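You operate a simulated robot arm through the tools that you are given. There is no shell and no other tool.

You run a simulated robot arm. Do the job below in one go: nothing can be reset, and whatever is moved stays where it is left.

Task
Clip the net bag shut in the bag clipper and stand it back.
Fine: one clip; leave the sliding plate out. Set down upright: net bag. Where these are worked on the way, their far stop is far enough and under half their travel is too little: sliding plate.

The check looks at the end state, three seconds after you hand in, the way a careful person would. Anything else that was tipped, shoved, dropped, spilled or broken makes it a failure.

Robot
A 7-joint arm with a two-finger parallel gripper, fixed in place. Base frame: the origin is on the floor under the middle of its stand, x ahead of it, y to its left, z up. Units: m, degrees, N and s.
It reaches about 1.479 m from its shoulder. Its first joint turns from -166.0 to 166.0 degrees. Payload 4.4 kg.
The tool frame sits at the grasp point between the pads (the TCP): z along the fingers, y along the line on which they close. The tips reach 0.023 m beyond it. Largest opening 0.094 m; finger width 0.038, thickness 0.01; the body of the gripper, 0.054 by 0.096 m, starts 0.039 m behind the TCP.
Orientation is that of the tool frame in the base frame, as [roll, pitch, yaw] about the fixed x, y, z axes, in that order (R = Rz(yaw) Ry(pitch) Rx(roll)). With the fingers straight down and closing along the base's y, the tool's x points along the base's -x, its y along +y and its z along -z.

Tools
- The arm moves only by the tool send_rows. Its argument "targets" is a list of rows, each a list of 7 numbers: the shift along the tool's x, y, z in m, then the turn, a rotation vector about the tool's x, y, z in rad, then the opening, from 0 (shut) to 1 (fully open). In form: [[dx, dy, dz, wx, wy, wz, grip], ...]. A call has 1 to 20 rows; each row shifts and turns the commanded pose from where the row before left it, along the tool's axes as they then stand. Each row takes 0.2 s and may step no farther than 0.05 m and 8.6 degrees from the row before; otherwise, or with a gripper value out of range, the whole call is refused. Where a pose cannot be reached the arm comes as near as it can. A force on the tool above 90 N (or 10 N above the force at the start of the call, whichever is more), or a blocked arm, ends the call early, and 0.2 s more pass. The fingers move at their own pace (about 0.072 m/s each) and stop on an object; they squeeze with about 31 N. The grip force told is the motor's: it shows also when the fingers shut on nothing. Time passes only in rows, and 0.2 s behind the last, so rows that do not move let the fingers close. It gives the time, the measured TCP pose, the force on the tool (base axes), the opening and the grip force at its end, in the units of the frame above (readings bear some noise), with the torque about the TCP (base axes, N m) and any sound that the robot's microphone picked up.
- Cameras (640 x 400 px; columns grow to the right, rows downward): "scene" is fixed at [0.4039, 0.4932, 1.6318]; the picture's right is [-0.24, -0.97, 0.00], its down [-0.53, 0.13, -0.83] and it looks along [0.81, -0.20, -0.55] (base axes); focal length 269 px, centre (320, 200). "wrist" rides on the gripper at [0.086, 0.016, -0.074] in the tool frame; the picture's right is [-0.18, 0.98, 0.00], its down [-0.58, -0.11, -0.81] and it looks along [-0.79, -0.15, 0.59] (tool axes); focal length 243 px, centre (320, 200). There is no depth. A picture from a camera that has moved, and an enlarged one, comes with that camera's place and axes in the base frame and with its lens. The place of the scene camera against the robot may be out by one fixed shift of up to 0.018 m in any direction.
- capture(camera): a new picture of that camera. No time passes.
- enlarge(camera, box): a new picture of the part [left, top, right, bottom] of that camera's present view, enlarged. No time passes.
- close_job(): hands the job in; it is judged then, once.

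Places have to be worked out from the pictures, the camera data and where the tool is seen. Open the gripper and draw the arm clear of the work before you hand the job in, unless the task says otherwise.

The tools are called after "Call:" as name(argument=value, ...) on one line, values as JSON. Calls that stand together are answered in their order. send_rows: Moves the arm, as the interface text tells. Its arguments: {"type":"object","properties":{"targets":{"type":"array","items":{"type":"array","items":{"type":"number"}}}},"required":["targets"]} The other tools are called the same way: capture (camera) takes a picture; enlarge (camera, box) takes an enlarged picture of a part of a camera's view; close_job () hands the job in.

At the start:

```text
time_s: 0.0
tool_pos: [0.6112, 0.3975, 1.4846]
orientation: [-180.0, 0.0, -180.0]
ft_force: [0.0, -1.2, 0.4]
torque: [0.02, -0.03, -0.01]
finger_gap: 0.094
finger_force: 0.1
```

scene: 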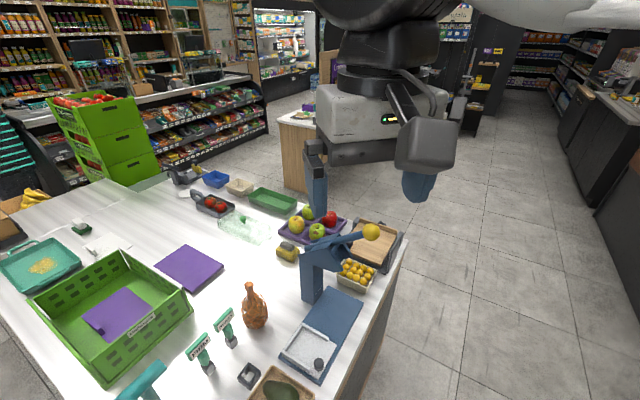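
wrist: 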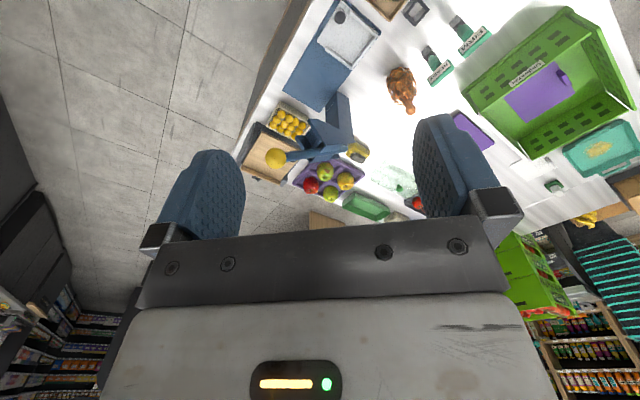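

The pictures show a table with a brown net bag and a blue lever machine with a yellow knob, probably the bag clipper. I'll enlarge those areas first.

Call:
enlarge(camera="scene", box=[220, 200, 420, 325])

Call:
enlarge(camera="scene", box=[180, 270, 388, 400])

Call:
enlarge(camera="wrist", box=[230, 0, 480, 156])

Call:
enlarge(camera="wrist", box=[230, 80, 430, 205])

```text
3.20 times, centred on (320, 262) of scene
camera zoom: at [0.4039, 0.4932, 1.6318], right [-0.24, -0.97, 0.0], down [-0.53, 0.13, -0.83], along [0.81, -0.2, -0.55], focal length 861 px, centre (320, 0)
```

zoom: 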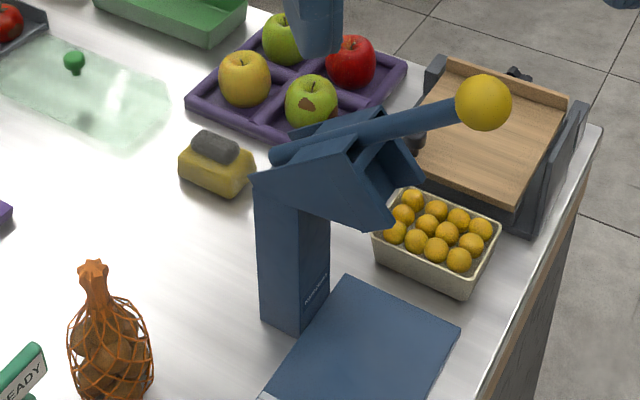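

```text
3.08 times, centred on (284, 335) of scene
camera zoom: at [0.4039, 0.4932, 1.6318], right [-0.24, -0.97, 0.0], down [-0.53, 0.13, -0.83], along [0.81, -0.2, -0.55], focal length 828 px, centre (431, -215)
```

zoom: 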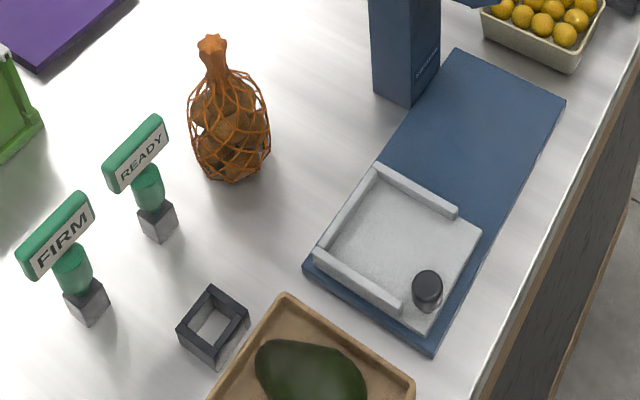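

```text
2.56 times, centred on (355, 78) of wrist
camera zoom: at [0.5248, 0.4122, 1.5594], right [0.18, 0.98, 0.0], down [0.58, -0.11, 0.81], along [0.79, -0.15, -0.59], focal length 621 px, centre (230, 512)
```

zoom: 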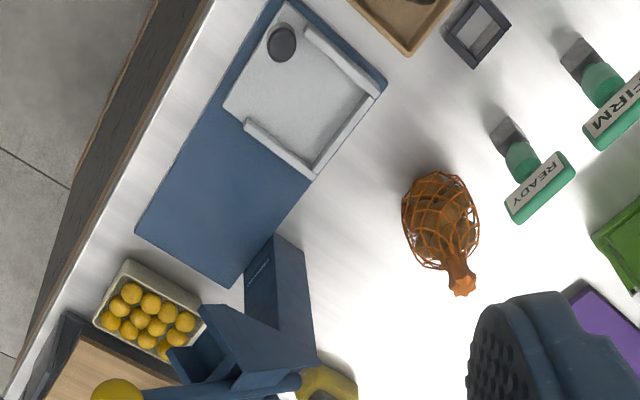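

```text
3.20 times, centred on (330, 142) of wrist
camera zoom: at [0.5248, 0.4122, 1.5594], right [0.18, 0.98, 0.0], down [0.58, -0.11, 0.81], along [0.79, -0.15, -0.59], focal length 776 px, centre (288, 384)
```

zoom: 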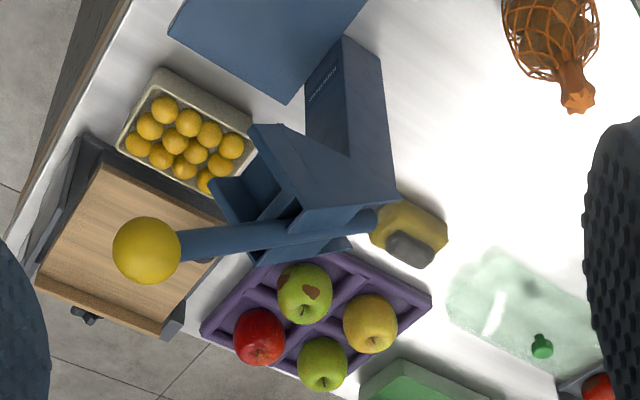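

The clipper's base plate, with the silver sliding plate pulled out, runs at about -45° in plan, and the lever has a yellow knob. I need wider-baseline views, so I'll move the arm back, to the right and lower, staying clear of everything, and turn the wrist camera toward the clipper.

Call:
send_rows(targets=[[0.02, -0.031, 0.023, 0, 0, 0, 1], [0.02, -0.031, 0.023, 0, 0, 0, 1], [0.02, -0.031, 0.023, 0, 0, 0, 1], [0.02, -0.031, 0.023, 0, 0, 0, 1], [0.02, -0.031, 0.023, 0, 0, 0, 1], [0.02, -0.031, 0.023, 0, 0, 0, 1], [0.02, -0.031, 0.023, 0, 0, 0, 1], [0.02, -0.031, 0.023, 0, 0, 0, 1], [0, 0, 0, 0, 0, -0.14, 1], [0, 0, 0, 0, 0, -0.14, 1], [0, 0, 0, 0, 0, -0.14, 1], [0, 0, 0, 0, 0, -0.14, 1], [0, 0, 0, 0, 0, 0, 1]])

Call:
capture(camera="wrist")

Call:
capture(camera="scene")

```text
time_s: 2.8
tool_pos: [0.4522, 0.1495, 1.3002]
orientation: [-180.0, 0.0, -147.9]
ft_force: [1.1, 0.0, 0.5]
torque: [-0.01, 0.0, 0.02]
finger_gap: 0.094
finger_force: 0.1
```

```text
taken
camera wrist: at [0.3694, 0.1151, 1.3754], right [-0.37, 0.93, 0.0], down [0.55, 0.22, 0.81], along [0.75, 0.3, -0.59], focal length 243 px, centre (320, 200)
```

wrist: 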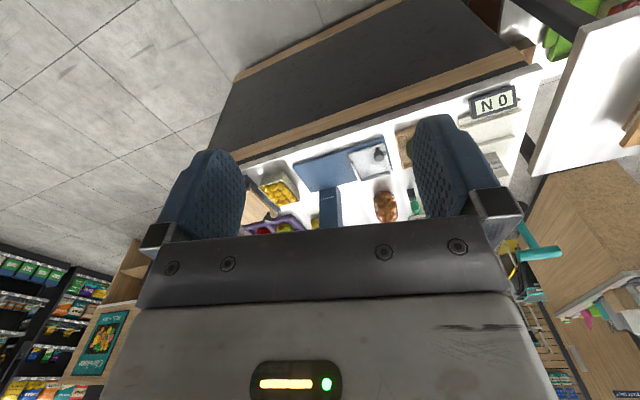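

```text
taken
```

scene: 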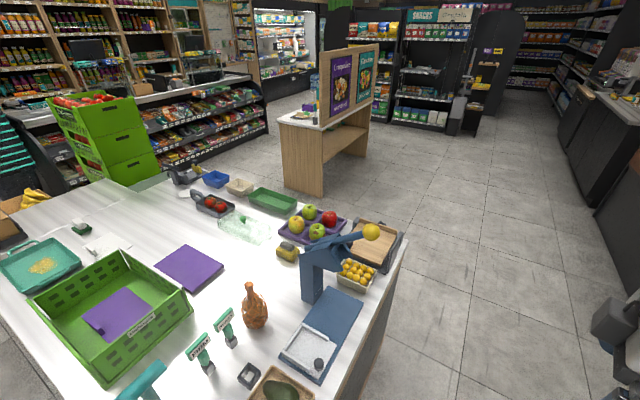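

The clipper is visible again and nothing blocks the scene camera. I'll enlarge the new wrist view and the scene view of the clipper.

Call:
enlarge(camera="wrist", box=[230, 125, 430, 250])

Call:
enlarge(camera="scene", box=[265, 205, 425, 305])

```text
3.20 times, centred on (330, 188) of wrist
camera zoom: at [0.3694, 0.1151, 1.3754], right [-0.37, 0.93, 0.0], down [0.55, 0.22, 0.81], along [0.75, 0.3, -0.59], focal length 776 px, centre (288, 240)
```

zoom: 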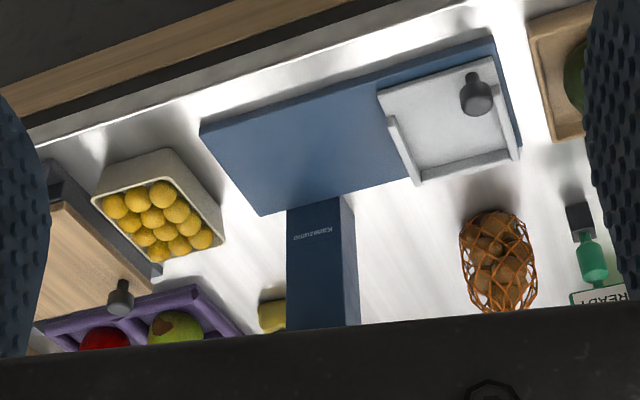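

```text
4.00 times, centred on (345, 255) of scene
camera zoom: at [0.4039, 0.4932, 1.6318], right [-0.24, -0.97, 0.0], down [-0.53, 0.13, -0.83], along [0.81, -0.2, -0.55], focal length 1076 px, centre (220, -20)
```

zoom: 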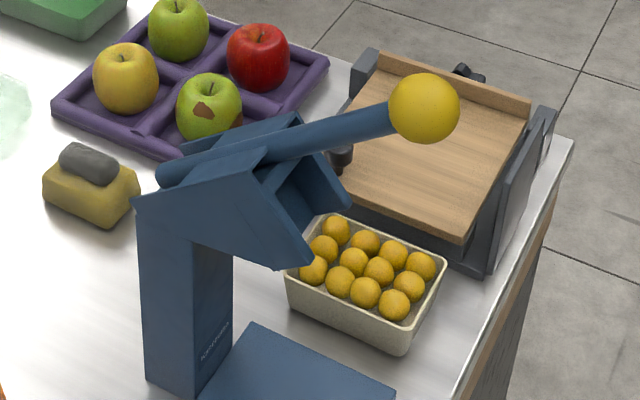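

The gripper body hides the clipper's head in this pose. I'll tilt the fingers forward so the camera looks flatter and can see the head and lever.

Call:
send_rows(targets=[[0, 0, 0, 0, -0.14, 0, 1], [0, 0, 0, 0, -0.14, 0, 1], [0, 0, 0, 0, -0.14, 0, 1], [0, 0, 0, 0, 0, 0, 1]])

Call:
capture(camera="wrist")

Call:
enlarge(camera="wrist", box=[230, 60, 430, 185])

```text
time_s: 3.8
tool_pos: [0.4534, 0.1472, 1.3008]
orientation: [-180.0, 24.1, -148.0]
ft_force: [0.8, -0.7, 0.6]
torque: [0.01, -0.02, 0.02]
finger_gap: 0.0939
finger_force: 0.1
```

```text
taken
camera wrist: at [0.3509, 0.1034, 1.3337], right [-0.38, 0.92, 0.08], down [0.23, 0.01, 0.97], along [0.9, 0.39, -0.22], focal length 243 px, centre (320, 200)
```

wrist: 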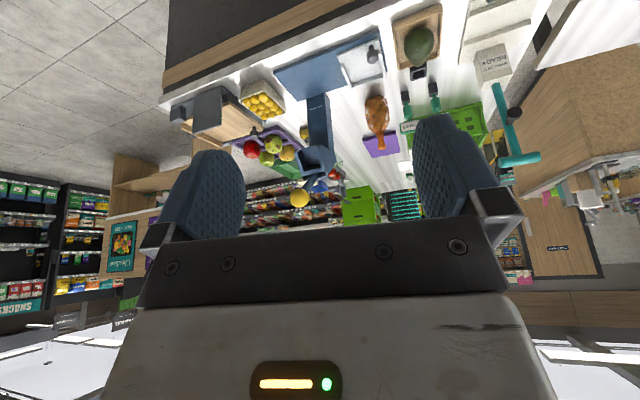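

```text
3.20 times, centred on (330, 122) of wrist
camera zoom: at [0.3509, 0.1034, 1.3337], right [-0.38, 0.92, 0.08], down [0.23, 0.01, 0.97], along [0.9, 0.39, -0.22], focal length 776 px, centre (288, 448)
```

zoom: 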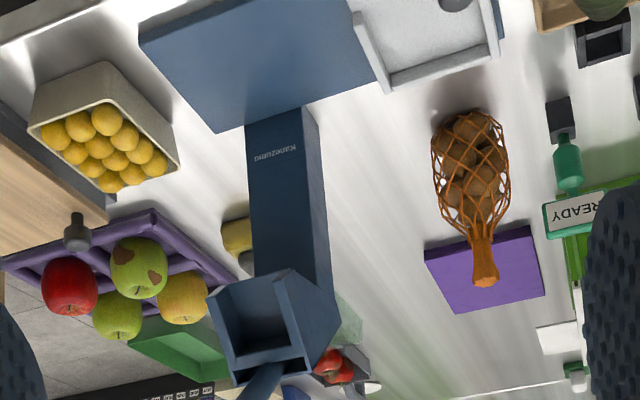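

Now the head is visible. I'll enlarge further on the head and lever, and on the tray.

Call:
enlarge(camera="wrist", box=[270, 125, 370, 215])

Call:
enlarge(camera="wrist", box=[260, 20, 420, 120])

```text
4.44 times, centred on (320, 170) of wrist
camera zoom: at [0.3509, 0.1034, 1.3337], right [-0.38, 0.92, 0.08], down [0.23, 0.01, 0.97], along [0.9, 0.39, -0.22], focal length 1078 px, centre (320, 333)
```

zoom: 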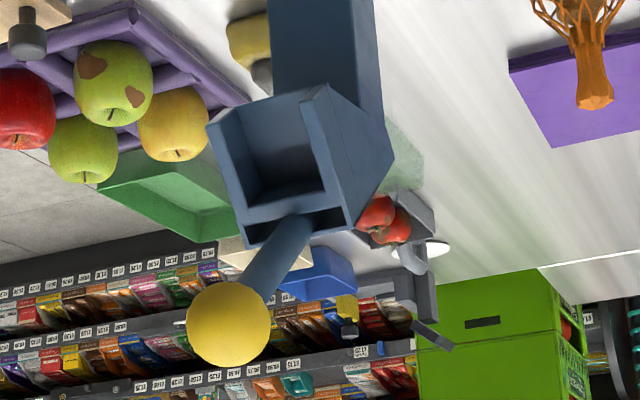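

```text
4.00 times, centred on (340, 70) of wrist
camera zoom: at [0.3509, 0.1034, 1.3337], right [-0.38, 0.92, 0.08], down [0.23, 0.01, 0.97], along [0.9, 0.39, -0.22], focal length 970 px, centre (240, 720)
```

zoom: 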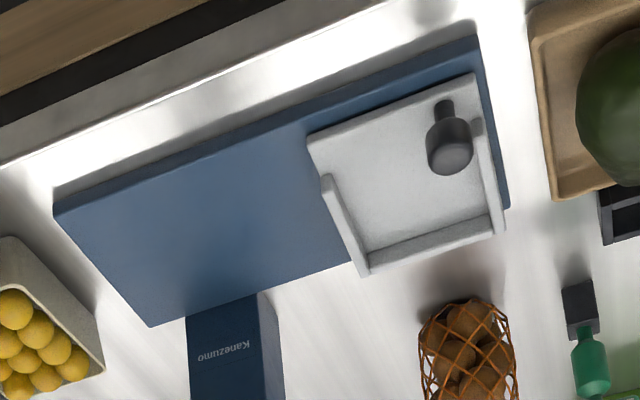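

From the two wrist views I triangulate these positions:
- Bag neck top: about (0.917, 0.569, 1.028).
- Lever knob: about (0.839, 0.266, 1.212).
- Clipper base top: z of about 0.863.

I need a closer look into the head from the operator side, so I'll move the camera there, staying clear.

Call:
send_rows(targets=[[-0.0162, -0.0299, 0.0191, 0, 0, 0, 1], [-0.0162, -0.0299, 0.0191, 0, 0, 0, 1], [-0.0162, -0.0299, 0.0191, 0, 0, 0, 1], [-0.0162, -0.0299, 0.0191, 0, 0, 0, 1], [-0.0162, -0.0299, 0.0191, 0, 0, 0, 1], [0, 0, 0, -0.0535, 0, -0.1196, 1], [0, 0, 0, -0.0535, 0, -0.1196, 1], [0, 0, 0, -0.0535, 0, -0.1196, 1], [0, 0, 0, 0, 0, 0, 1]])

Call:
capture(camera="wrist")

Call:
enlarge(camera="wrist", box=[240, 80, 440, 205])

```text
time_s: 5.8
tool_pos: [0.626, 0.0823, 1.2457]
orientation: [180.0, 24.1, -125.2]
ft_force: [-0.2, -0.9, -0.3]
torque: [0.0, -0.03, 0.0]
finger_gap: 0.0942
finger_force: 0.0
```

```text
taken
camera wrist: at [0.5492, 0.0015, 1.279], right [-0.7, 0.71, 0.08], down [0.21, 0.1, 0.97], along [0.68, 0.7, -0.22], focal length 243 px, centre (320, 200)
```

wrist: 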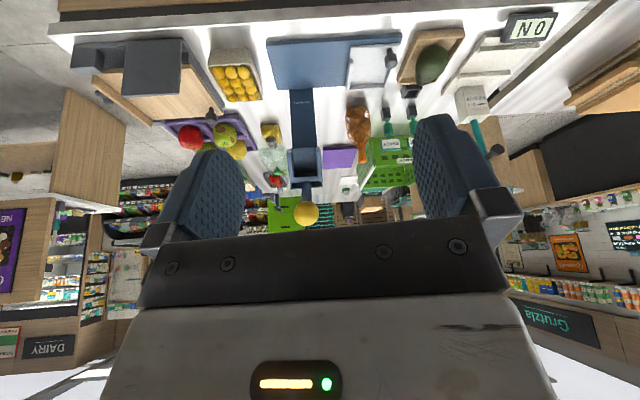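

```text
3.20 times, centred on (340, 142) of wrist
camera zoom: at [0.5492, 0.0015, 1.279], right [-0.7, 0.71, 0.08], down [0.21, 0.1, 0.97], along [0.68, 0.7, -0.22], focal length 776 px, centre (256, 384)
```

zoom: 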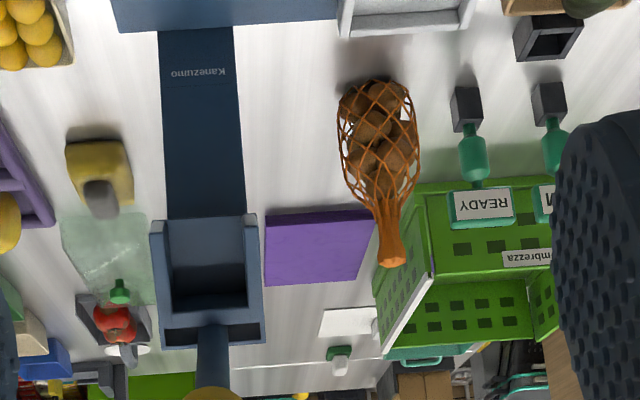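

The head is now seen face-on from the operator side. I'll enlarge it and the tray.

Call:
enlarge(camera="wrist", box=[260, 130, 360, 230])

Call:
enlarge(camera="wrist", box=[255, 25, 415, 125])

```text
4.00 times, centred on (310, 180) of wrist
camera zoom: at [0.5492, 0.0015, 1.279], right [-0.7, 0.71, 0.08], down [0.21, 0.1, 0.97], along [0.68, 0.7, -0.22], focal length 970 px, centre (360, 280)
```

zoom: 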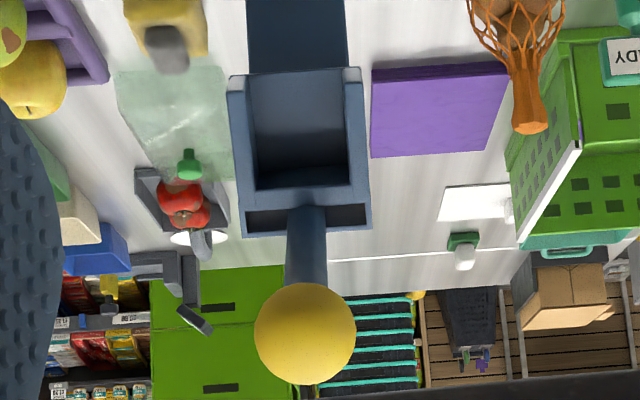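

```text
4.00 times, centred on (335, 75) of wrist
camera zoom: at [0.5492, 0.0015, 1.279], right [-0.7, 0.71, 0.08], down [0.21, 0.1, 0.97], along [0.68, 0.7, -0.22], focal length 970 px, centre (260, 700)
```

zoom: 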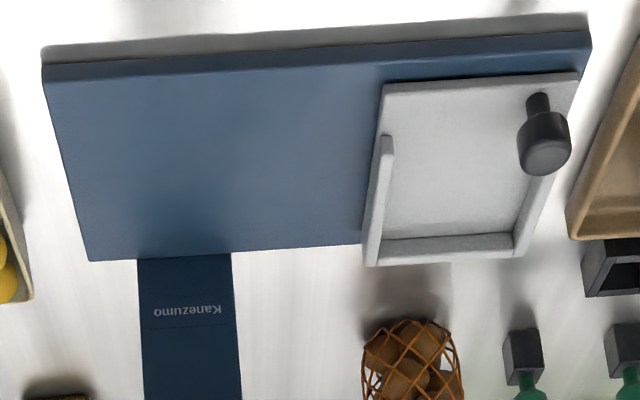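

The head is a hood with these measurements:
- Underside z of about 1.07, about 0.067 wide, centred about 0.21 m along the base from the out end.
- Tray floor z of about 0.88.
- Tray knob near (0.721, 0.415), with its top at about 0.92.

I'll straighten the tool and move to view the tray and bag closer up.

Call:
send_rows(targets=[[0, 0, 0, 0, 0.1402, 0, 1], [0, 0, 0, 0, 0.1402, 0, 1], [0, 0, 0, 0, 0.1402, 0, 1], [0, 0, 0, 0, 0, 0.0777, 1], [0, 0, 0, 0, 0, 0.0777, 1], [-0.0291, 0.0355, 0.0092, 0, 0, 0, 1], [-0.0291, 0.0355, 0.0092, 0, 0, 0, 1], [-0.0291, 0.0355, 0.0092, 0, 0, 0, 1], [-0.0291, 0.0355, 0.0092, 0, 0, 0, 1], [-0.0291, 0.0355, 0.0092, 0, 0, 0, 1], [0, 0, 0, 0, 0, 0, 1]])

Call:
capture(camera="wrist")

Call:
enlarge(camera="wrist", box=[250, 100, 430, 212])

```text
time_s: 8.2
tool_pos: [0.6021, 0.3106, 1.2016]
orientation: [-180.0, 0.0, -134.3]
ft_force: [0.3, -0.6, -0.9]
torque: [-0.05, -0.04, 0.0]
finger_gap: 0.0939
finger_force: 0.0
```

```text
taken
camera wrist: at [0.5291, 0.2595, 1.2766], right [-0.57, 0.82, 0.0], down [0.48, 0.34, 0.81], along [0.66, 0.46, -0.59], focal length 243 px, centre (320, 200)
```

wrist: 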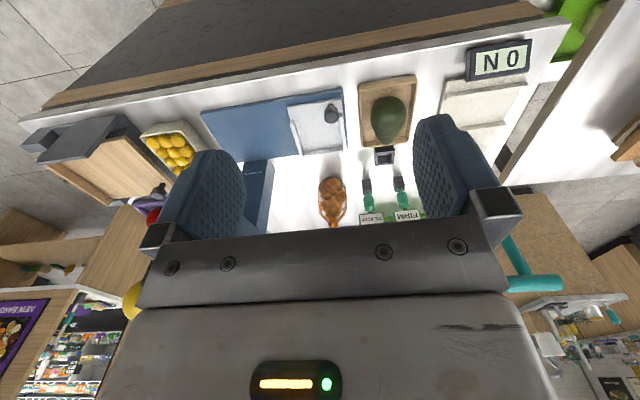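

```text
3.56 times, centred on (340, 156) of wrist
camera zoom: at [0.5291, 0.2595, 1.2766], right [-0.57, 0.82, 0.0], down [0.48, 0.34, 0.81], along [0.66, 0.46, -0.59], focal length 863 px, centre (249, 356)
```

zoom: 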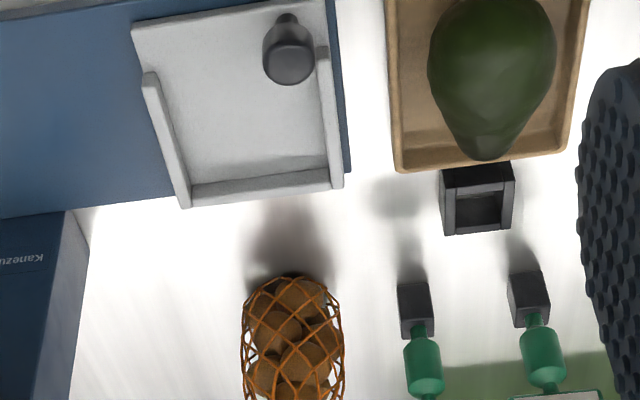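

I have the tray interior: about 0.08 m wide, centred near s=0.051 along the slide, with the post-side wall at n≈0.053. Next I'll move above the bag at a safe height and check alignment with the wrist camera.

Call:
send_rows(targets=[[-0.0405, -0.0045, -0.002, 0, 0, 0, 1], [-0.0405, -0.0045, -0.002, 0, 0, 0, 1], [-0.0405, -0.0045, -0.002, 0, 0, 0, 1], [-0.0405, -0.0045, -0.002, 0, 0, 0, 1], [-0.0405, -0.0045, -0.002, 0, 0, 0, 1], [-0.0405, -0.0045, -0.002, 0, 0, 0, 1], [-0.0405, -0.0045, -0.002, 0, 0, 0, 1], [-0.0405, -0.0045, -0.002, 0, 0, 0, 1], [-0.0405, -0.0045, -0.002, 0, 0, 0, 1], [-0.0405, -0.0045, -0.002, 0, 0, 0, 1], [0, 0, 0, 0, 0, 0, 1]])

Call:
capture(camera="wrist")

Call:
capture(camera="scene")

```text
time_s: 10.6
tool_pos: [0.918, 0.5683, 1.2213]
orientation: [179.9, 0.0, -134.3]
ft_force: [0.5, -0.5, 1.1]
torque: [0.03, 0.01, 0.01]
finger_gap: 0.094
finger_force: 0.0
```

```text
taken
camera wrist: at [0.8452, 0.516, 1.2951], right [-0.58, 0.82, 0.0], down [0.48, 0.34, 0.81], along [0.66, 0.46, -0.59], focal length 243 px, centre (320, 200)
```

wrist: 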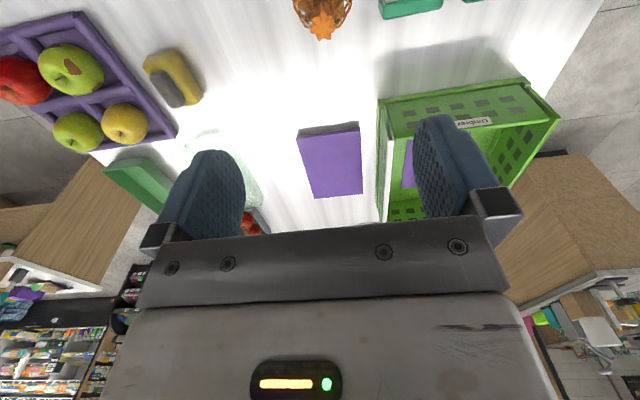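

```text
taken
```

scene: 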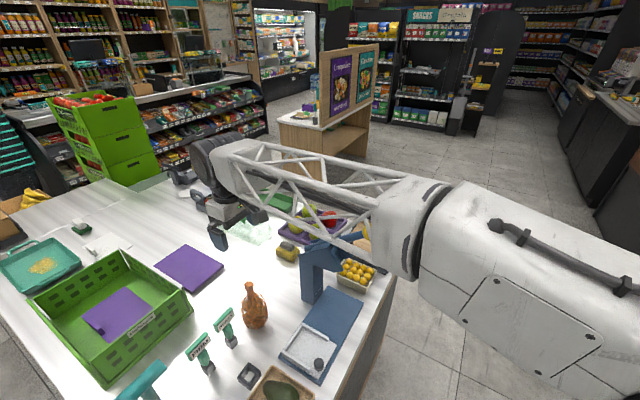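

The neck top appears at (322, 25), where a point directly under the TCP should be, so I'm centred over the bag. I'll enlarge to see the neck's shape before descending.

Call:
enlarge(camera="wrist", box=[270, 0, 370, 62])

Call:
enlarge(camera="scene", box=[200, 250, 320, 350])

```text
6.40 times, centred on (320, 31) of wrist
camera zoom: at [0.8452, 0.516, 1.2951], right [-0.58, 0.82, 0.0], down [0.48, 0.34, 0.81], along [0.66, 0.46, -0.59], focal length 1553 px, centre (320, 1282)
```

zoom: 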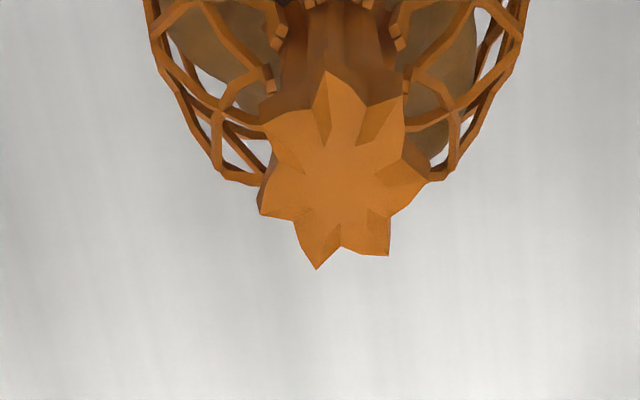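

```text
4.00 times, centred on (260, 300) of scene
camera zoom: at [0.4039, 0.4932, 1.6318], right [-0.24, -0.97, 0.0], down [-0.53, 0.13, -0.83], along [0.81, -0.2, -0.55], focal length 1076 px, centre (560, -200)
```

zoom: 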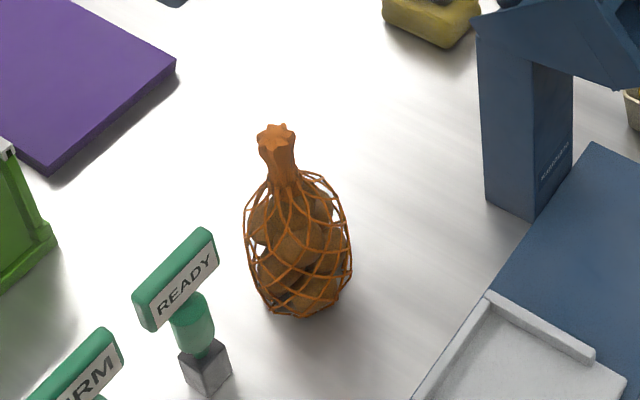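

The neck axis is at about (0.915, 0.569). The READY stamp's plate ends close to where a fully open finger would be, so I'll narrow the opening to about 0.052 m, descend partway and check.

Call:
send_rows(targets=[[0.0007, 0.0013, 0, 0, 0, 0, 0.55], [0.0006, 0.0013, 0, 0, 0, 0, 0.55], [0, 0, 0.03, 0, 0, 0, 0.55], [0, 0, 0.035, 0, 0, 0, 0.55], [0, 0, 0.035, 0, 0, 0, 0.55], [0, 0, 0.03, 0, 0, 0, 0.55], [0, 0, 0.02, 0, 0, 0, 0.55], [0, 0, 0, 0, 0, 0, 0.55]])

Call:
capture(camera="wrist")

Call:
enlarge(camera="scene", box=[180, 200, 340, 350])

```text
time_s: 12.4
tool_pos: [0.9146, 0.5697, 1.0693]
orientation: [180.0, 0.0, -134.3]
ft_force: [-0.8, 0.3, -0.7]
torque: [-0.04, 0.01, 0.01]
finger_gap: 0.0519
finger_force: 0.0
```

```text
taken
camera wrist: at [0.8418, 0.5179, 1.1453], right [-0.58, 0.82, 0.0], down [0.48, 0.34, 0.81], along [0.66, 0.46, -0.59], focal length 243 px, centre (320, 200)
```

wrist: 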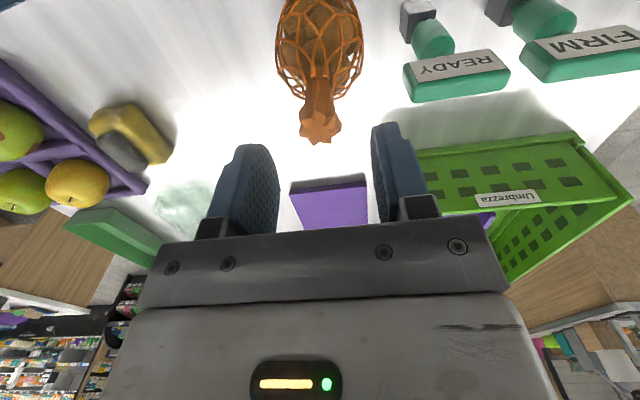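

```text
2.67 times, centred on (260, 275) of scene
camera zoom: at [0.4039, 0.4932, 1.6318], right [-0.24, -0.97, 0.0], down [-0.53, 0.13, -0.83], along [0.81, -0.2, -0.55], focal length 717 px, centre (480, 0)
```

zoom: 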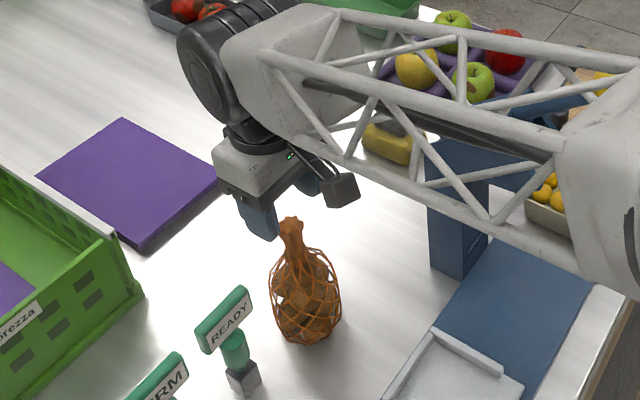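

The neck is centred between the fingers and the stamp plate is clear of them at this opening. I'll descend the last 6 cm and close on the neck.

Call:
send_rows(targets=[[0, 0, 0.02, 0, 0, 0, 0.55], [0, 0, 0.02, 0, 0, 0, 0.55], [0, 0, 0.021, 0, 0, 0, 0.55], [0, 0, 0, 0, 0, 0, 0.55], [0, 0, 0, 0, 0, 0, 0.3], [0, 0, 0, 0, 0, 0, 0.1], [0, 0, 0, 0, 0, 0, 0], [0, 0, 0, 0, 0, 0, 0]])

Call:
capture(camera="wrist")

Call:
enlarge(camera="scene", box=[180, 200, 340, 350])

```text
time_s: 14.2
tool_pos: [0.914, 0.5687, 1.0087]
orientation: [-180.0, 0.0, -134.3]
ft_force: [-0.3, -0.4, -0.1]
torque: [-0.05, -0.04, 0.01]
finger_gap: 0.0236
finger_force: 30.9
```

```text
taken
camera wrist: at [0.8418, 0.5191, 1.0839], right [-0.58, 0.82, 0.0], down [0.48, 0.34, 0.81], along [0.66, 0.46, -0.59], focal length 243 px, centre (320, 200)
```

wrist: 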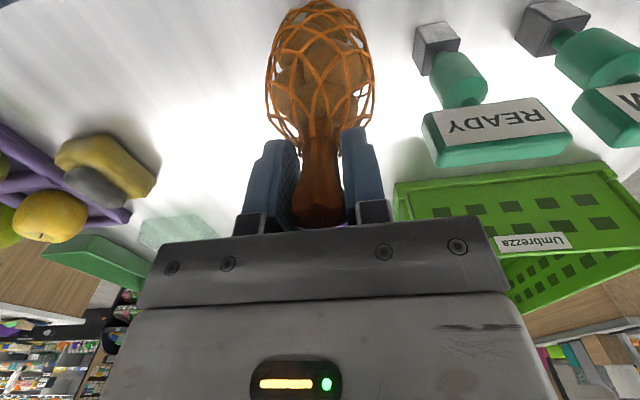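

```text
2.67 times, centred on (260, 275) of scene
camera zoom: at [0.4039, 0.4932, 1.6318], right [-0.24, -0.97, 0.0], down [-0.53, 0.13, -0.83], along [0.81, -0.2, -0.55], focal length 717 px, centre (480, 0)
```

zoom: 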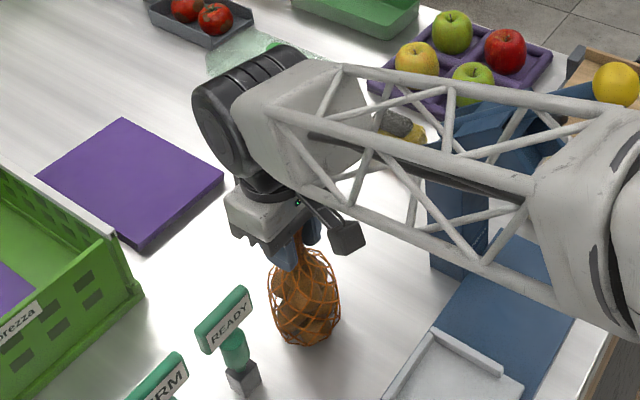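

The neck is gripped (gap 0.024, 31 N). I'll lift gently, 8 cm, and check that the bag comes along.

Call:
send_rows(targets=[[0, 0, -0.008, 0, 0, 0, 0], [0, 0, -0.012, 0, 0, 0, 0], [0, 0, -0.02, 0, 0, 0, 0], [0, 0, -0.02, 0, 0, 0, 0], [0, 0, -0.02, 0, 0, 0, 0], [0, 0, 0, 0, 0, 0, 0], [0, 0, 0, 0, 0, 0, 0]])

Call:
capture(camera="wrist")

Call:
capture(camera="scene")

```text
time_s: 15.8
tool_pos: [0.9132, 0.569, 1.0888]
orientation: [-180.0, -0.1, -134.3]
ft_force: [0.5, 0.4, -4.3]
torque: [-0.02, -0.01, -0.02]
finger_gap: 0.0237
finger_force: 30.8
```

```text
taken
camera wrist: at [0.8409, 0.5175, 1.1639], right [-0.58, 0.82, 0.0], down [0.48, 0.34, 0.81], along [0.66, 0.46, -0.59], focal length 243 px, centre (320, 200)
```

wrist: 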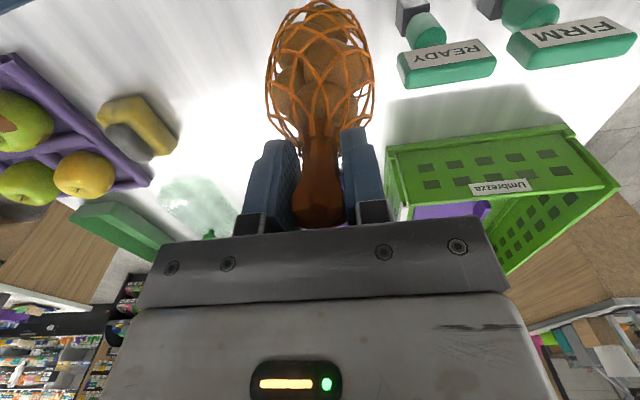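

```text
taken
```

scene: 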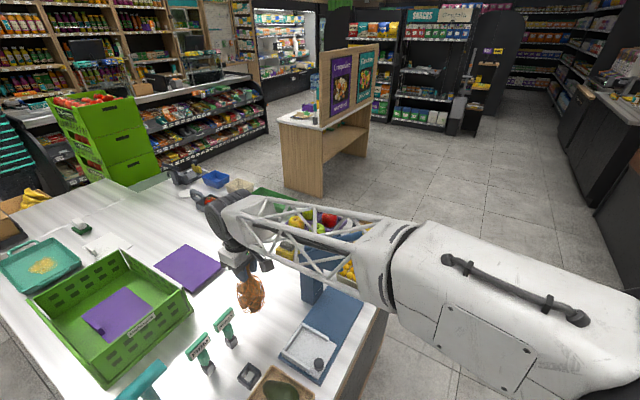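

The bag lifted cleanly, with a weight of about 4 N and hanging straight. I'll carry it along the tool's x direction to above the tray centre at about (0.787, 0.443).

Call:
send_rows(targets=[[0.015, 0.0002, 0, 0, 0, 0, 0], [0.025, 0.0003, 0, 0, 0, 0, 0], [0.03, 0.0004, 0, 0, 0, 0, 0], [0.03, 0.0004, 0, 0, 0, 0, 0], [0.03, 0.0004, 0, 0, 0, 0, 0], [0.025, 0.0003, 0, 0, 0, 0, 0], [0.015, 0.0002, 0, 0, 0, 0, 0], [0.008, 0, 0, 0, 0, 0, 0], [0, 0, 0, 0, 0, 0, 0], [0, 0, 0, 0, 0, 0, 0]])

Call:
capture(camera="wrist")

Call:
enlarge(camera="wrist", box=[220, 0, 420, 125])

Call:
enlarge(camera="scene", box=[220, 230, 420, 400])

```text
time_s: 18.0
tool_pos: [0.7896, 0.4435, 1.089]
orientation: [-179.9, 0.0, -134.2]
ft_force: [-0.8, -1.1, -3.6]
torque: [0.02, -0.02, -0.02]
finger_gap: 0.0233
finger_force: 31.4
```

```text
taken
camera wrist: at [0.7164, 0.392, 1.1642], right [-0.58, 0.82, 0.0], down [0.48, 0.34, 0.81], along [0.66, 0.46, -0.59], focal length 243 px, centre (320, 200)
```

wrist: 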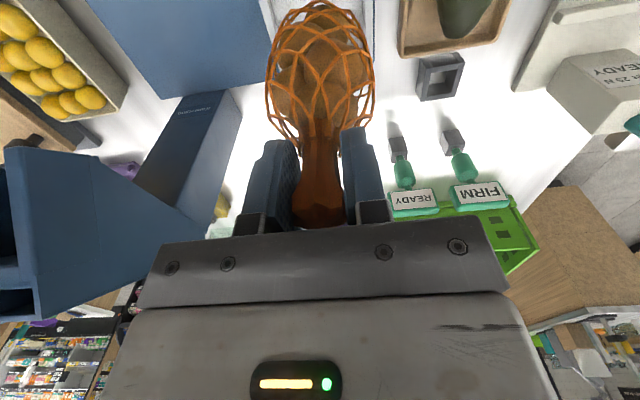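

```text
3.20 times, centred on (320, 62) of wrist
camera zoom: at [0.7164, 0.392, 1.1642], right [-0.58, 0.82, 0.0], down [0.48, 0.34, 0.81], along [0.66, 0.46, -0.59], focal length 776 px, centre (320, 640)
```

zoom: 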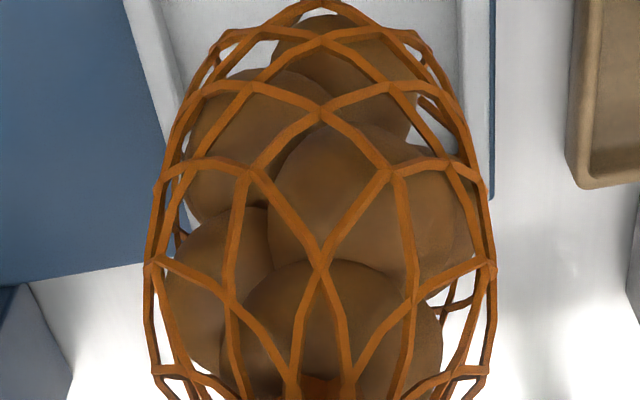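

```text
2.35 times, centred on (320, 315) of scene
camera zoom: at [0.4039, 0.4932, 1.6318], right [-0.24, -0.97, 0.0], down [-0.53, 0.13, -0.83], along [0.81, -0.2, -0.55], focal length 633 px, centre (320, -71)
```

zoom: 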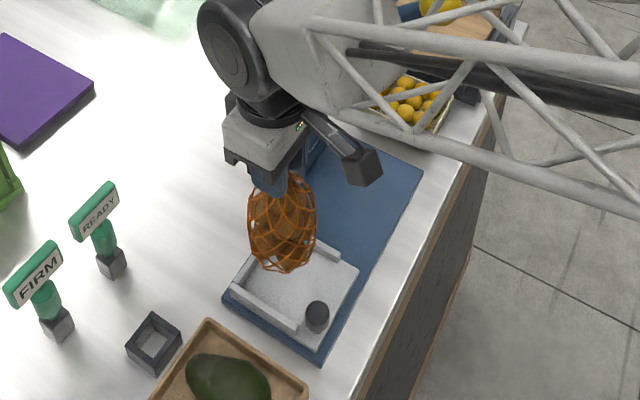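

The bag is centred over the tray: s≈0.0515 against a tray centre of 0.052. I'll nudge 3 mm toward the operator and lower to just above expected contact.

Call:
send_rows(targets=[[0.003, 0, 0, 0, 0, 0, 0], [0, 0, 0.012, 0, 0, 0, 0], [0, 0, 0.012, 0, 0, 0, 0], [0, 0, 0.01, 0, 0, 0, 0], [0, 0, 0.006, 0, 0, 0, 0], [0, 0, 0, 0, 0, 0, 0], [0, 0, 0, 0, 0, 0, 0]])

Call:
enlarge(camera="scene", box=[260, 270, 360, 370])

Call:
enlarge(camera="wrist", box=[220, 0, 420, 125])

```text
time_s: 19.6
tool_pos: [0.7852, 0.4402, 1.0474]
orientation: [-180.0, 0.0, -134.3]
ft_force: [0.7, -0.2, -4.0]
torque: [0.01, 0.04, 0.01]
finger_gap: 0.0235
finger_force: 31.0
```

```text
4.00 times, centred on (310, 320) of scene
camera zoom: at [0.4039, 0.4932, 1.6318], right [-0.24, -0.97, 0.0], down [-0.53, 0.13, -0.83], along [0.81, -0.2, -0.55], focal length 1076 px, centre (360, -280)
```

zoom: 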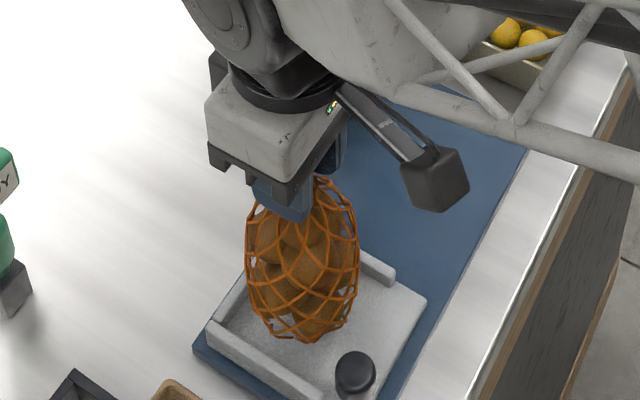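

```text
3.20 times, centred on (320, 62) of wrist
camera zoom: at [0.713, 0.3897, 1.1241], right [-0.58, 0.82, 0.0], down [0.48, 0.34, 0.81], along [0.66, 0.46, -0.59], focal length 776 px, centre (320, 640)
```

zoom: 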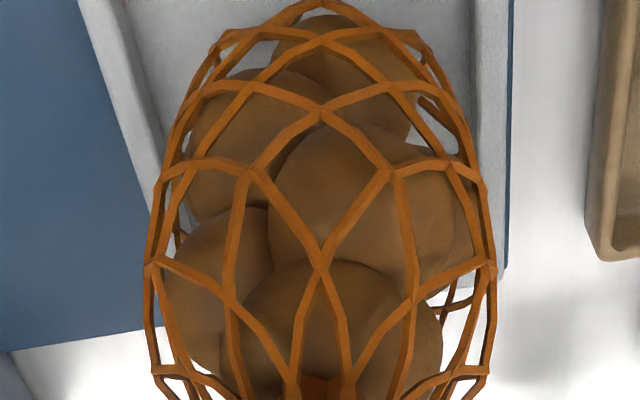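

The bag is between the tray walls with a small gap below. I'll lower in 2 mm steps and watch the force for touchdown.

Call:
send_rows(targets=[[0, 0, 0.002, 0, 0, 0, 0], [0, 0, 0.002, 0, 0, 0, 0], [0, 0, 0.002, 0, 0, 0, 0], [0, 0, 0, 0, 0, 0, 0]])

```text
time_s: 20.6
tool_pos: [0.785, 0.4413, 1.0436]
orientation: [180.0, 0.0, -134.3]
ft_force: [-0.7, -0.4, -3.9]
torque: [0.01, 0.03, 0.0]
finger_gap: 0.0236
finger_force: 30.5
```

The bag's full weight is still on the gripper, so there is no contact yet. I'll keep lowering in small steps.

Call:
send_rows(targets=[[0, 0, 0.0015, 0, 0, 0, 0], [0, 0, 0.0015, 0, 0, 0, 0], [0, 0, 0, 0, 0, 0, 0]])

Call:
enlarge(camera="scene", box=[280, 300, 340, 360])

```text
time_s: 21.4
tool_pos: [0.785, 0.4414, 1.0381]
orientation: [179.9, 0.1, -134.3]
ft_force: [0.0, -0.4, -3.9]
torque: [0.02, 0.02, 0.01]
finger_gap: 0.0236
finger_force: 30.9
```

```text
6.67 times, centred on (310, 330) of scene
camera zoom: at [0.4039, 0.4932, 1.6318], right [-0.24, -0.97, 0.0], down [-0.53, 0.13, -0.83], along [0.81, -0.2, -0.55], focal length 1793 px, centre (387, -667)
```

zoom: 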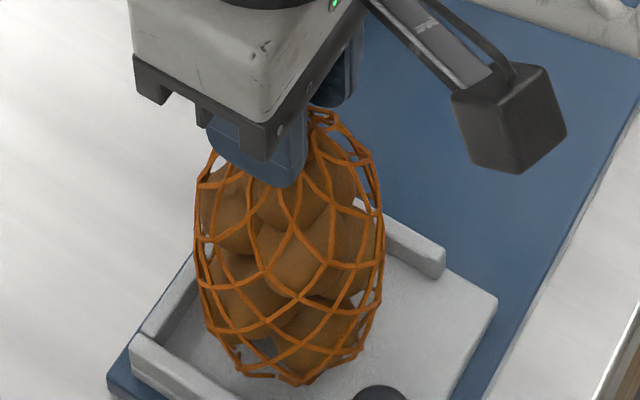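

Still no contact at 1.038, so I'll continue down in small steps.

Call:
send_rows(targets=[[0, 0, 0.0015, 0, 0, 0, 0], [0, 0, 0.0015, 0, 0, 0, 0], [0, 0, 0, 0, 0, 0, 0]])

```text
time_s: 22.2
tool_pos: [0.7852, 0.4405, 1.037]
orientation: [180.0, -0.1, -134.3]
ft_force: [-0.1, 0.0, -3.3]
torque: [-0.01, 0.03, 0.01]
finger_gap: 0.0234
finger_force: 31.3
```

Call:
send_rows(targets=[[0, 0, 0.0015, 0, 0, 0, 0], [0, 0, 0.0015, 0, 0, 0, 0], [0, 0, 0, 0, 0, 0, 0]])

```text
time_s: 23.0
tool_pos: [0.7854, 0.4419, 1.0347]
orientation: [-180.0, 0.0, -134.2]
ft_force: [0.5, 0.3, -4.8]
torque: [0.01, -0.02, 0.03]
finger_gap: 0.0235
finger_force: 30.8
```

The reading still shows full weight, so I'll keep stepping down.

Call:
send_rows(targets=[[0, 0, 0.0015, 0, 0, 0, 0], [0, 0, 0.0015, 0, 0, 0, 0], [0, 0, 0, 0, 0, 0, 0]])

Call:
enlarge(camera="scene", box=[280, 300, 340, 360])

```text
time_s: 23.8
tool_pos: [0.7854, 0.4401, 1.0322]
orientation: [179.9, 0.0, -134.2]
ft_force: [-0.3, 0.0, -4.2]
torque: [-0.03, -0.02, 0.0]
finger_gap: 0.0236
finger_force: 31.2
```

```text
6.67 times, centred on (310, 330) of scene
camera zoom: at [0.4039, 0.4932, 1.6318], right [-0.24, -0.97, 0.0], down [-0.53, 0.13, -0.83], along [0.81, -0.2, -0.55], focal length 1793 px, centre (387, -667)
```

zoom: 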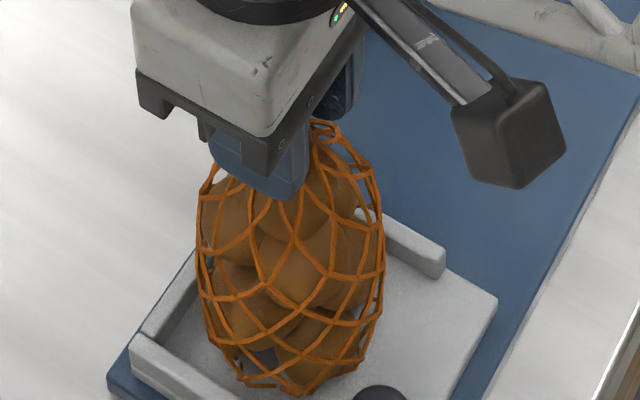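

The bag bottom is still just above the floor, so I'll continue in small steps until the weight comes off the gripper.

Call:
send_rows(targets=[[0, 0, 0.0015, 0, 0, 0, 0], [0, 0, 0.0015, 0, 0, 0, 0], [0, 0, 0, 0, 0, 0, 0]])

```text
time_s: 24.6
tool_pos: [0.7851, 0.4417, 1.0312]
orientation: [179.9, 0.2, -134.3]
ft_force: [-5.8, -5.0, 27.8]
torque: [-0.14, 0.47, 0.04]
finger_gap: 0.0234
finger_force: 30.8
```

Touchdown: the force jumped to +28 N. I'll back off 1.5 mm to relieve it and check.

Call:
send_rows(targets=[[0, 0, -0.0012, 0, 0, 0, 0], [0, 0, 0, 0, 0, 0, 0], [0, 0, 0, 0, 0, 0, 0]])

Call:
enlarge(camera="scene", box=[280, 310, 340, 370])

Call:
enlarge(camera="wrist", box=[220, 0, 420, 125])

```text
time_s: 25.4
tool_pos: [0.7848, 0.442, 1.0315]
orientation: [-180.0, 0.2, -134.3]
ft_force: [0.5, -2.4, 33.7]
torque: [0.13, -0.59, 0.06]
finger_gap: 0.0238
finger_force: 31.0
```

```text
6.67 times, centred on (310, 340) of scene
camera zoom: at [0.4039, 0.4932, 1.6318], right [-0.24, -0.97, 0.0], down [-0.53, 0.13, -0.83], along [0.81, -0.2, -0.55], focal length 1793 px, centre (387, -733)
```

zoom: 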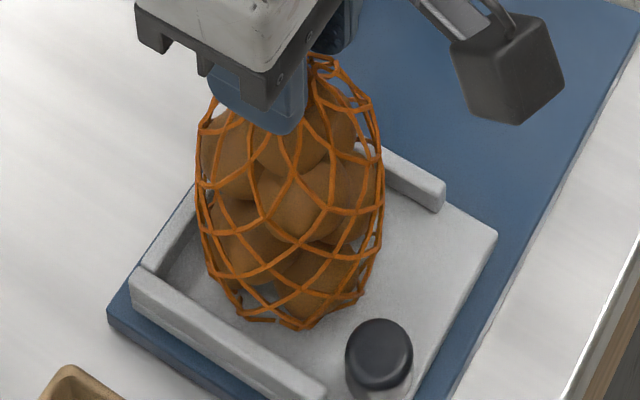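

```text
3.20 times, centred on (320, 62) of wrist
camera zoom: at [0.713, 0.3904, 1.1057], right [-0.58, 0.82, 0.0], down [0.48, 0.34, 0.81], along [0.66, 0.46, -0.59], focal length 776 px, centre (320, 640)
```

zoom: 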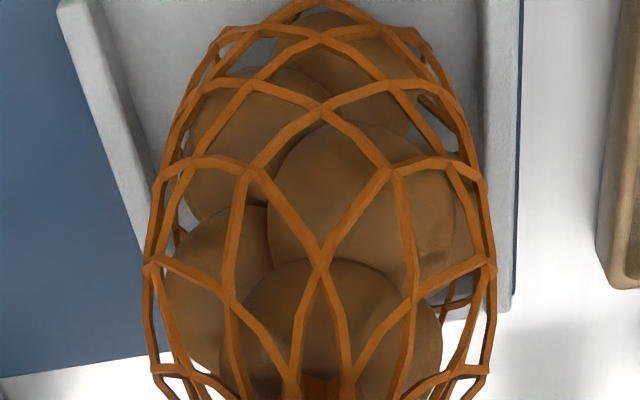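

There is still about 33 N of pressing force, so I'll raise another 2 mm to unload.

Call:
send_rows(targets=[[0, 0, -0.0015, 0, 0, 0, 0], [0, 0, 0, 0, 0, 0, 0], [0, 0, 0, 0, 0, 0, 0]])

```text
time_s: 26.2
tool_pos: [0.7862, 0.4413, 1.0301]
orientation: [180.0, -0.1, -134.4]
ft_force: [3.5, 1.9, 17.1]
torque: [0.14, -0.78, 0.07]
finger_gap: 0.0236
finger_force: 30.8
```

Call:
send_rows(targets=[[0, 0, -0.001, 0, 0, 0, 0], [0, 0, 0, 0, 0, 0, 0], [0, 0, 0, 0, 0, 0, 0]])

```text
time_s: 27.0
tool_pos: [0.7856, 0.4422, 1.031]
orientation: [180.0, 0.0, -134.3]
ft_force: [1.8, -5.1, 5.7]
torque: [-0.55, -0.2, -0.01]
finger_gap: 0.0238
finger_force: 31.4
```

Nearly neutral load now, so the bag stands on the tray. I'll open the fingers and rise straight up.

Call:
send_rows(targets=[[0, 0, 0, 0, 0, 0, 0.3], [0, 0, 0, 0, 0, 0, 0.5], [0, 0, 0, 0, 0, 0, 0.65], [0, 0, 0, 0, 0, 0, 0.65], [0, 0, -0.015, 0, 0, 0, 0.65], [0, 0, -0.03, 0, 0, 0, 0.65], [0, 0, -0.035, 0, 0, 0, 0.65], [0, 0, -0.03, 0, 0, 0, 0.65], [0, 0, 0, 0, 0, 0, 0.65]])

Call:
capture(camera="wrist")

Call:
enlarge(camera="scene", box=[260, 250, 380, 370])

```text
time_s: 29.0
tool_pos: [0.7862, 0.4424, 1.1412]
orientation: [180.0, 0.0, -134.3]
ft_force: [0.2, 1.1, 0.1]
torque: [0.0, 0.0, -0.01]
finger_gap: 0.0612
finger_force: 0.1
```

```text
taken
camera wrist: at [0.7134, 0.3913, 1.2165], right [-0.58, 0.82, 0.0], down [0.48, 0.34, 0.81], along [0.66, 0.46, -0.59], focal length 243 px, centre (320, 200)
```

wrist: 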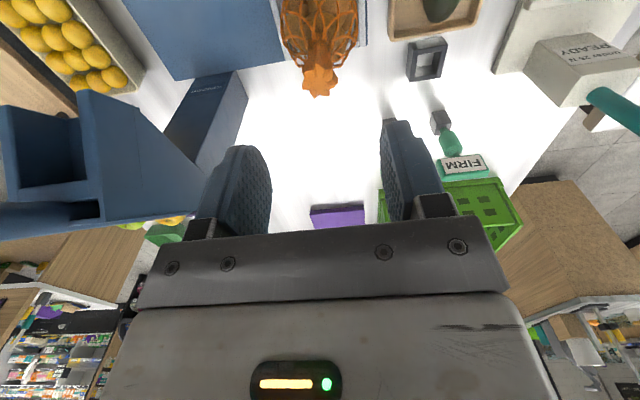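

```text
3.33 times, centred on (320, 310) of scene
camera zoom: at [0.4039, 0.4932, 1.6318], right [-0.24, -0.97, 0.0], down [-0.53, 0.13, -0.83], along [0.81, -0.2, -0.55], focal length 896 px, centre (320, -167)
```

zoom: 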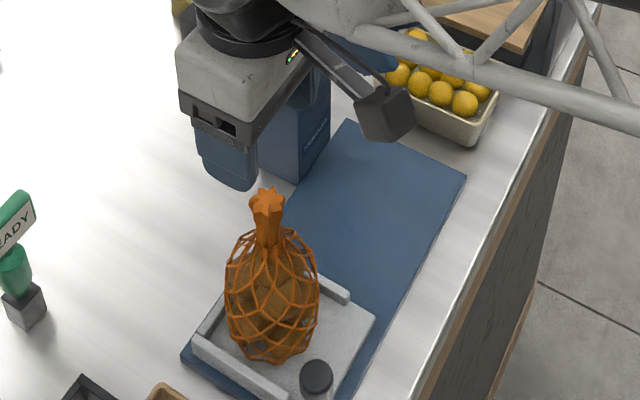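

The bag stands in the tray. Next I'll move to the operator side, tilt the fingers 35° forward so the hand passes under the lever, and approach the tray's black knob, stopping 10 cm short for a look.

Call:
send_rows(targets=[[0, 0, -0.049, 0, 0, 0, 0.55], [0.042, 0.0048, 0, 0, 0, 0, 0.55], [0.042, 0.0048, 0, 0, 0, 0, 0.55], [0.042, 0.0048, 0, 0, 0, 0, 0.55], [0.042, 0.0048, 0, 0, 0, 0, 0.55], [0.042, 0.0048, 0, 0, 0, 0, 0.55], [0.042, 0.0048, 0, 0, 0, 0, 0.55], [0, 0, 0, 0, -0.122, 0, 0.55], [0, 0, 0, 0, -0.122, 0, 0.55], [0, 0, 0, 0, -0.122, 0, 0.55], [0, 0, 0, 0, -0.122, 0, 0.55], [0, 0, 0, 0, -0.122, 0, 0.55], [0.0026, 0, 0.0458, 0, 0, 0, 0.55], [0.0026, 0, 0.0458, 0, 0, 0, 0.55], [0.0026, 0, 0.0458, 0, 0, 0, 0.55], [0.0026, 0, 0.0458, 0, 0, 0, 0.55], [0, 0, 0, 0, 0, 0, 0.55]])

Call:
capture(camera="wrist")

Call:
enlarge(camera="scene", box=[240, 200, 480, 400])

```text
time_s: 32.6
tool_pos: [0.6582, 0.35, 1.0328]
orientation: [179.9, 34.9, -134.3]
ft_force: [-0.2, 0.3, 0.1]
torque: [0.0, -0.02, 0.0]
finger_gap: 0.0518
finger_force: 0.0
```

```text
taken
camera wrist: at [0.5659, 0.2786, 1.0452], right [-0.6, 0.79, 0.11], down [0.09, -0.07, 0.99], along [0.8, 0.6, -0.03], focal length 243 px, centre (320, 200)
```

wrist: 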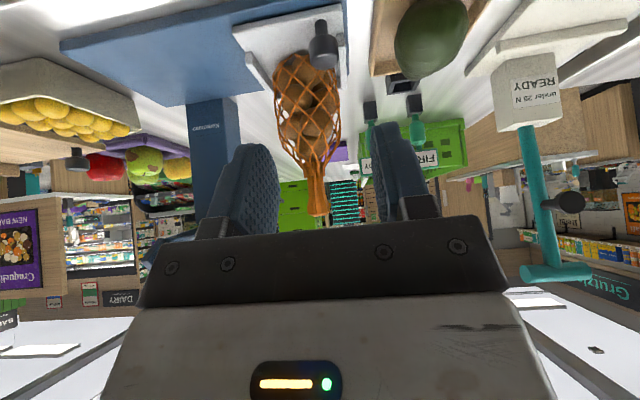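

```text
2.00 times, centred on (360, 300) of scene
camera zoom: at [0.4039, 0.4932, 1.6318], right [-0.24, -0.97, 0.0], down [-0.53, 0.13, -0.83], along [0.81, -0.2, -0.55], focal length 538 px, centre (240, 0)
```

zoom: 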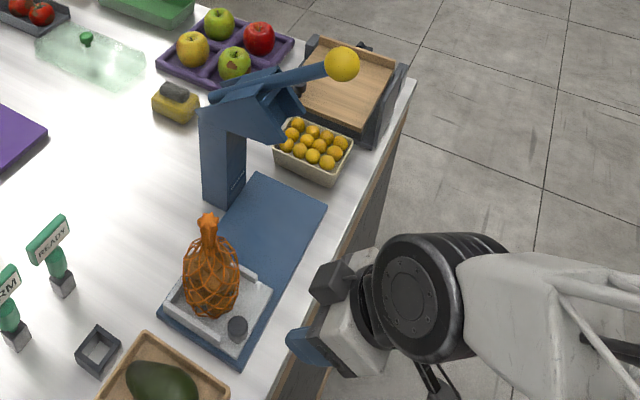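

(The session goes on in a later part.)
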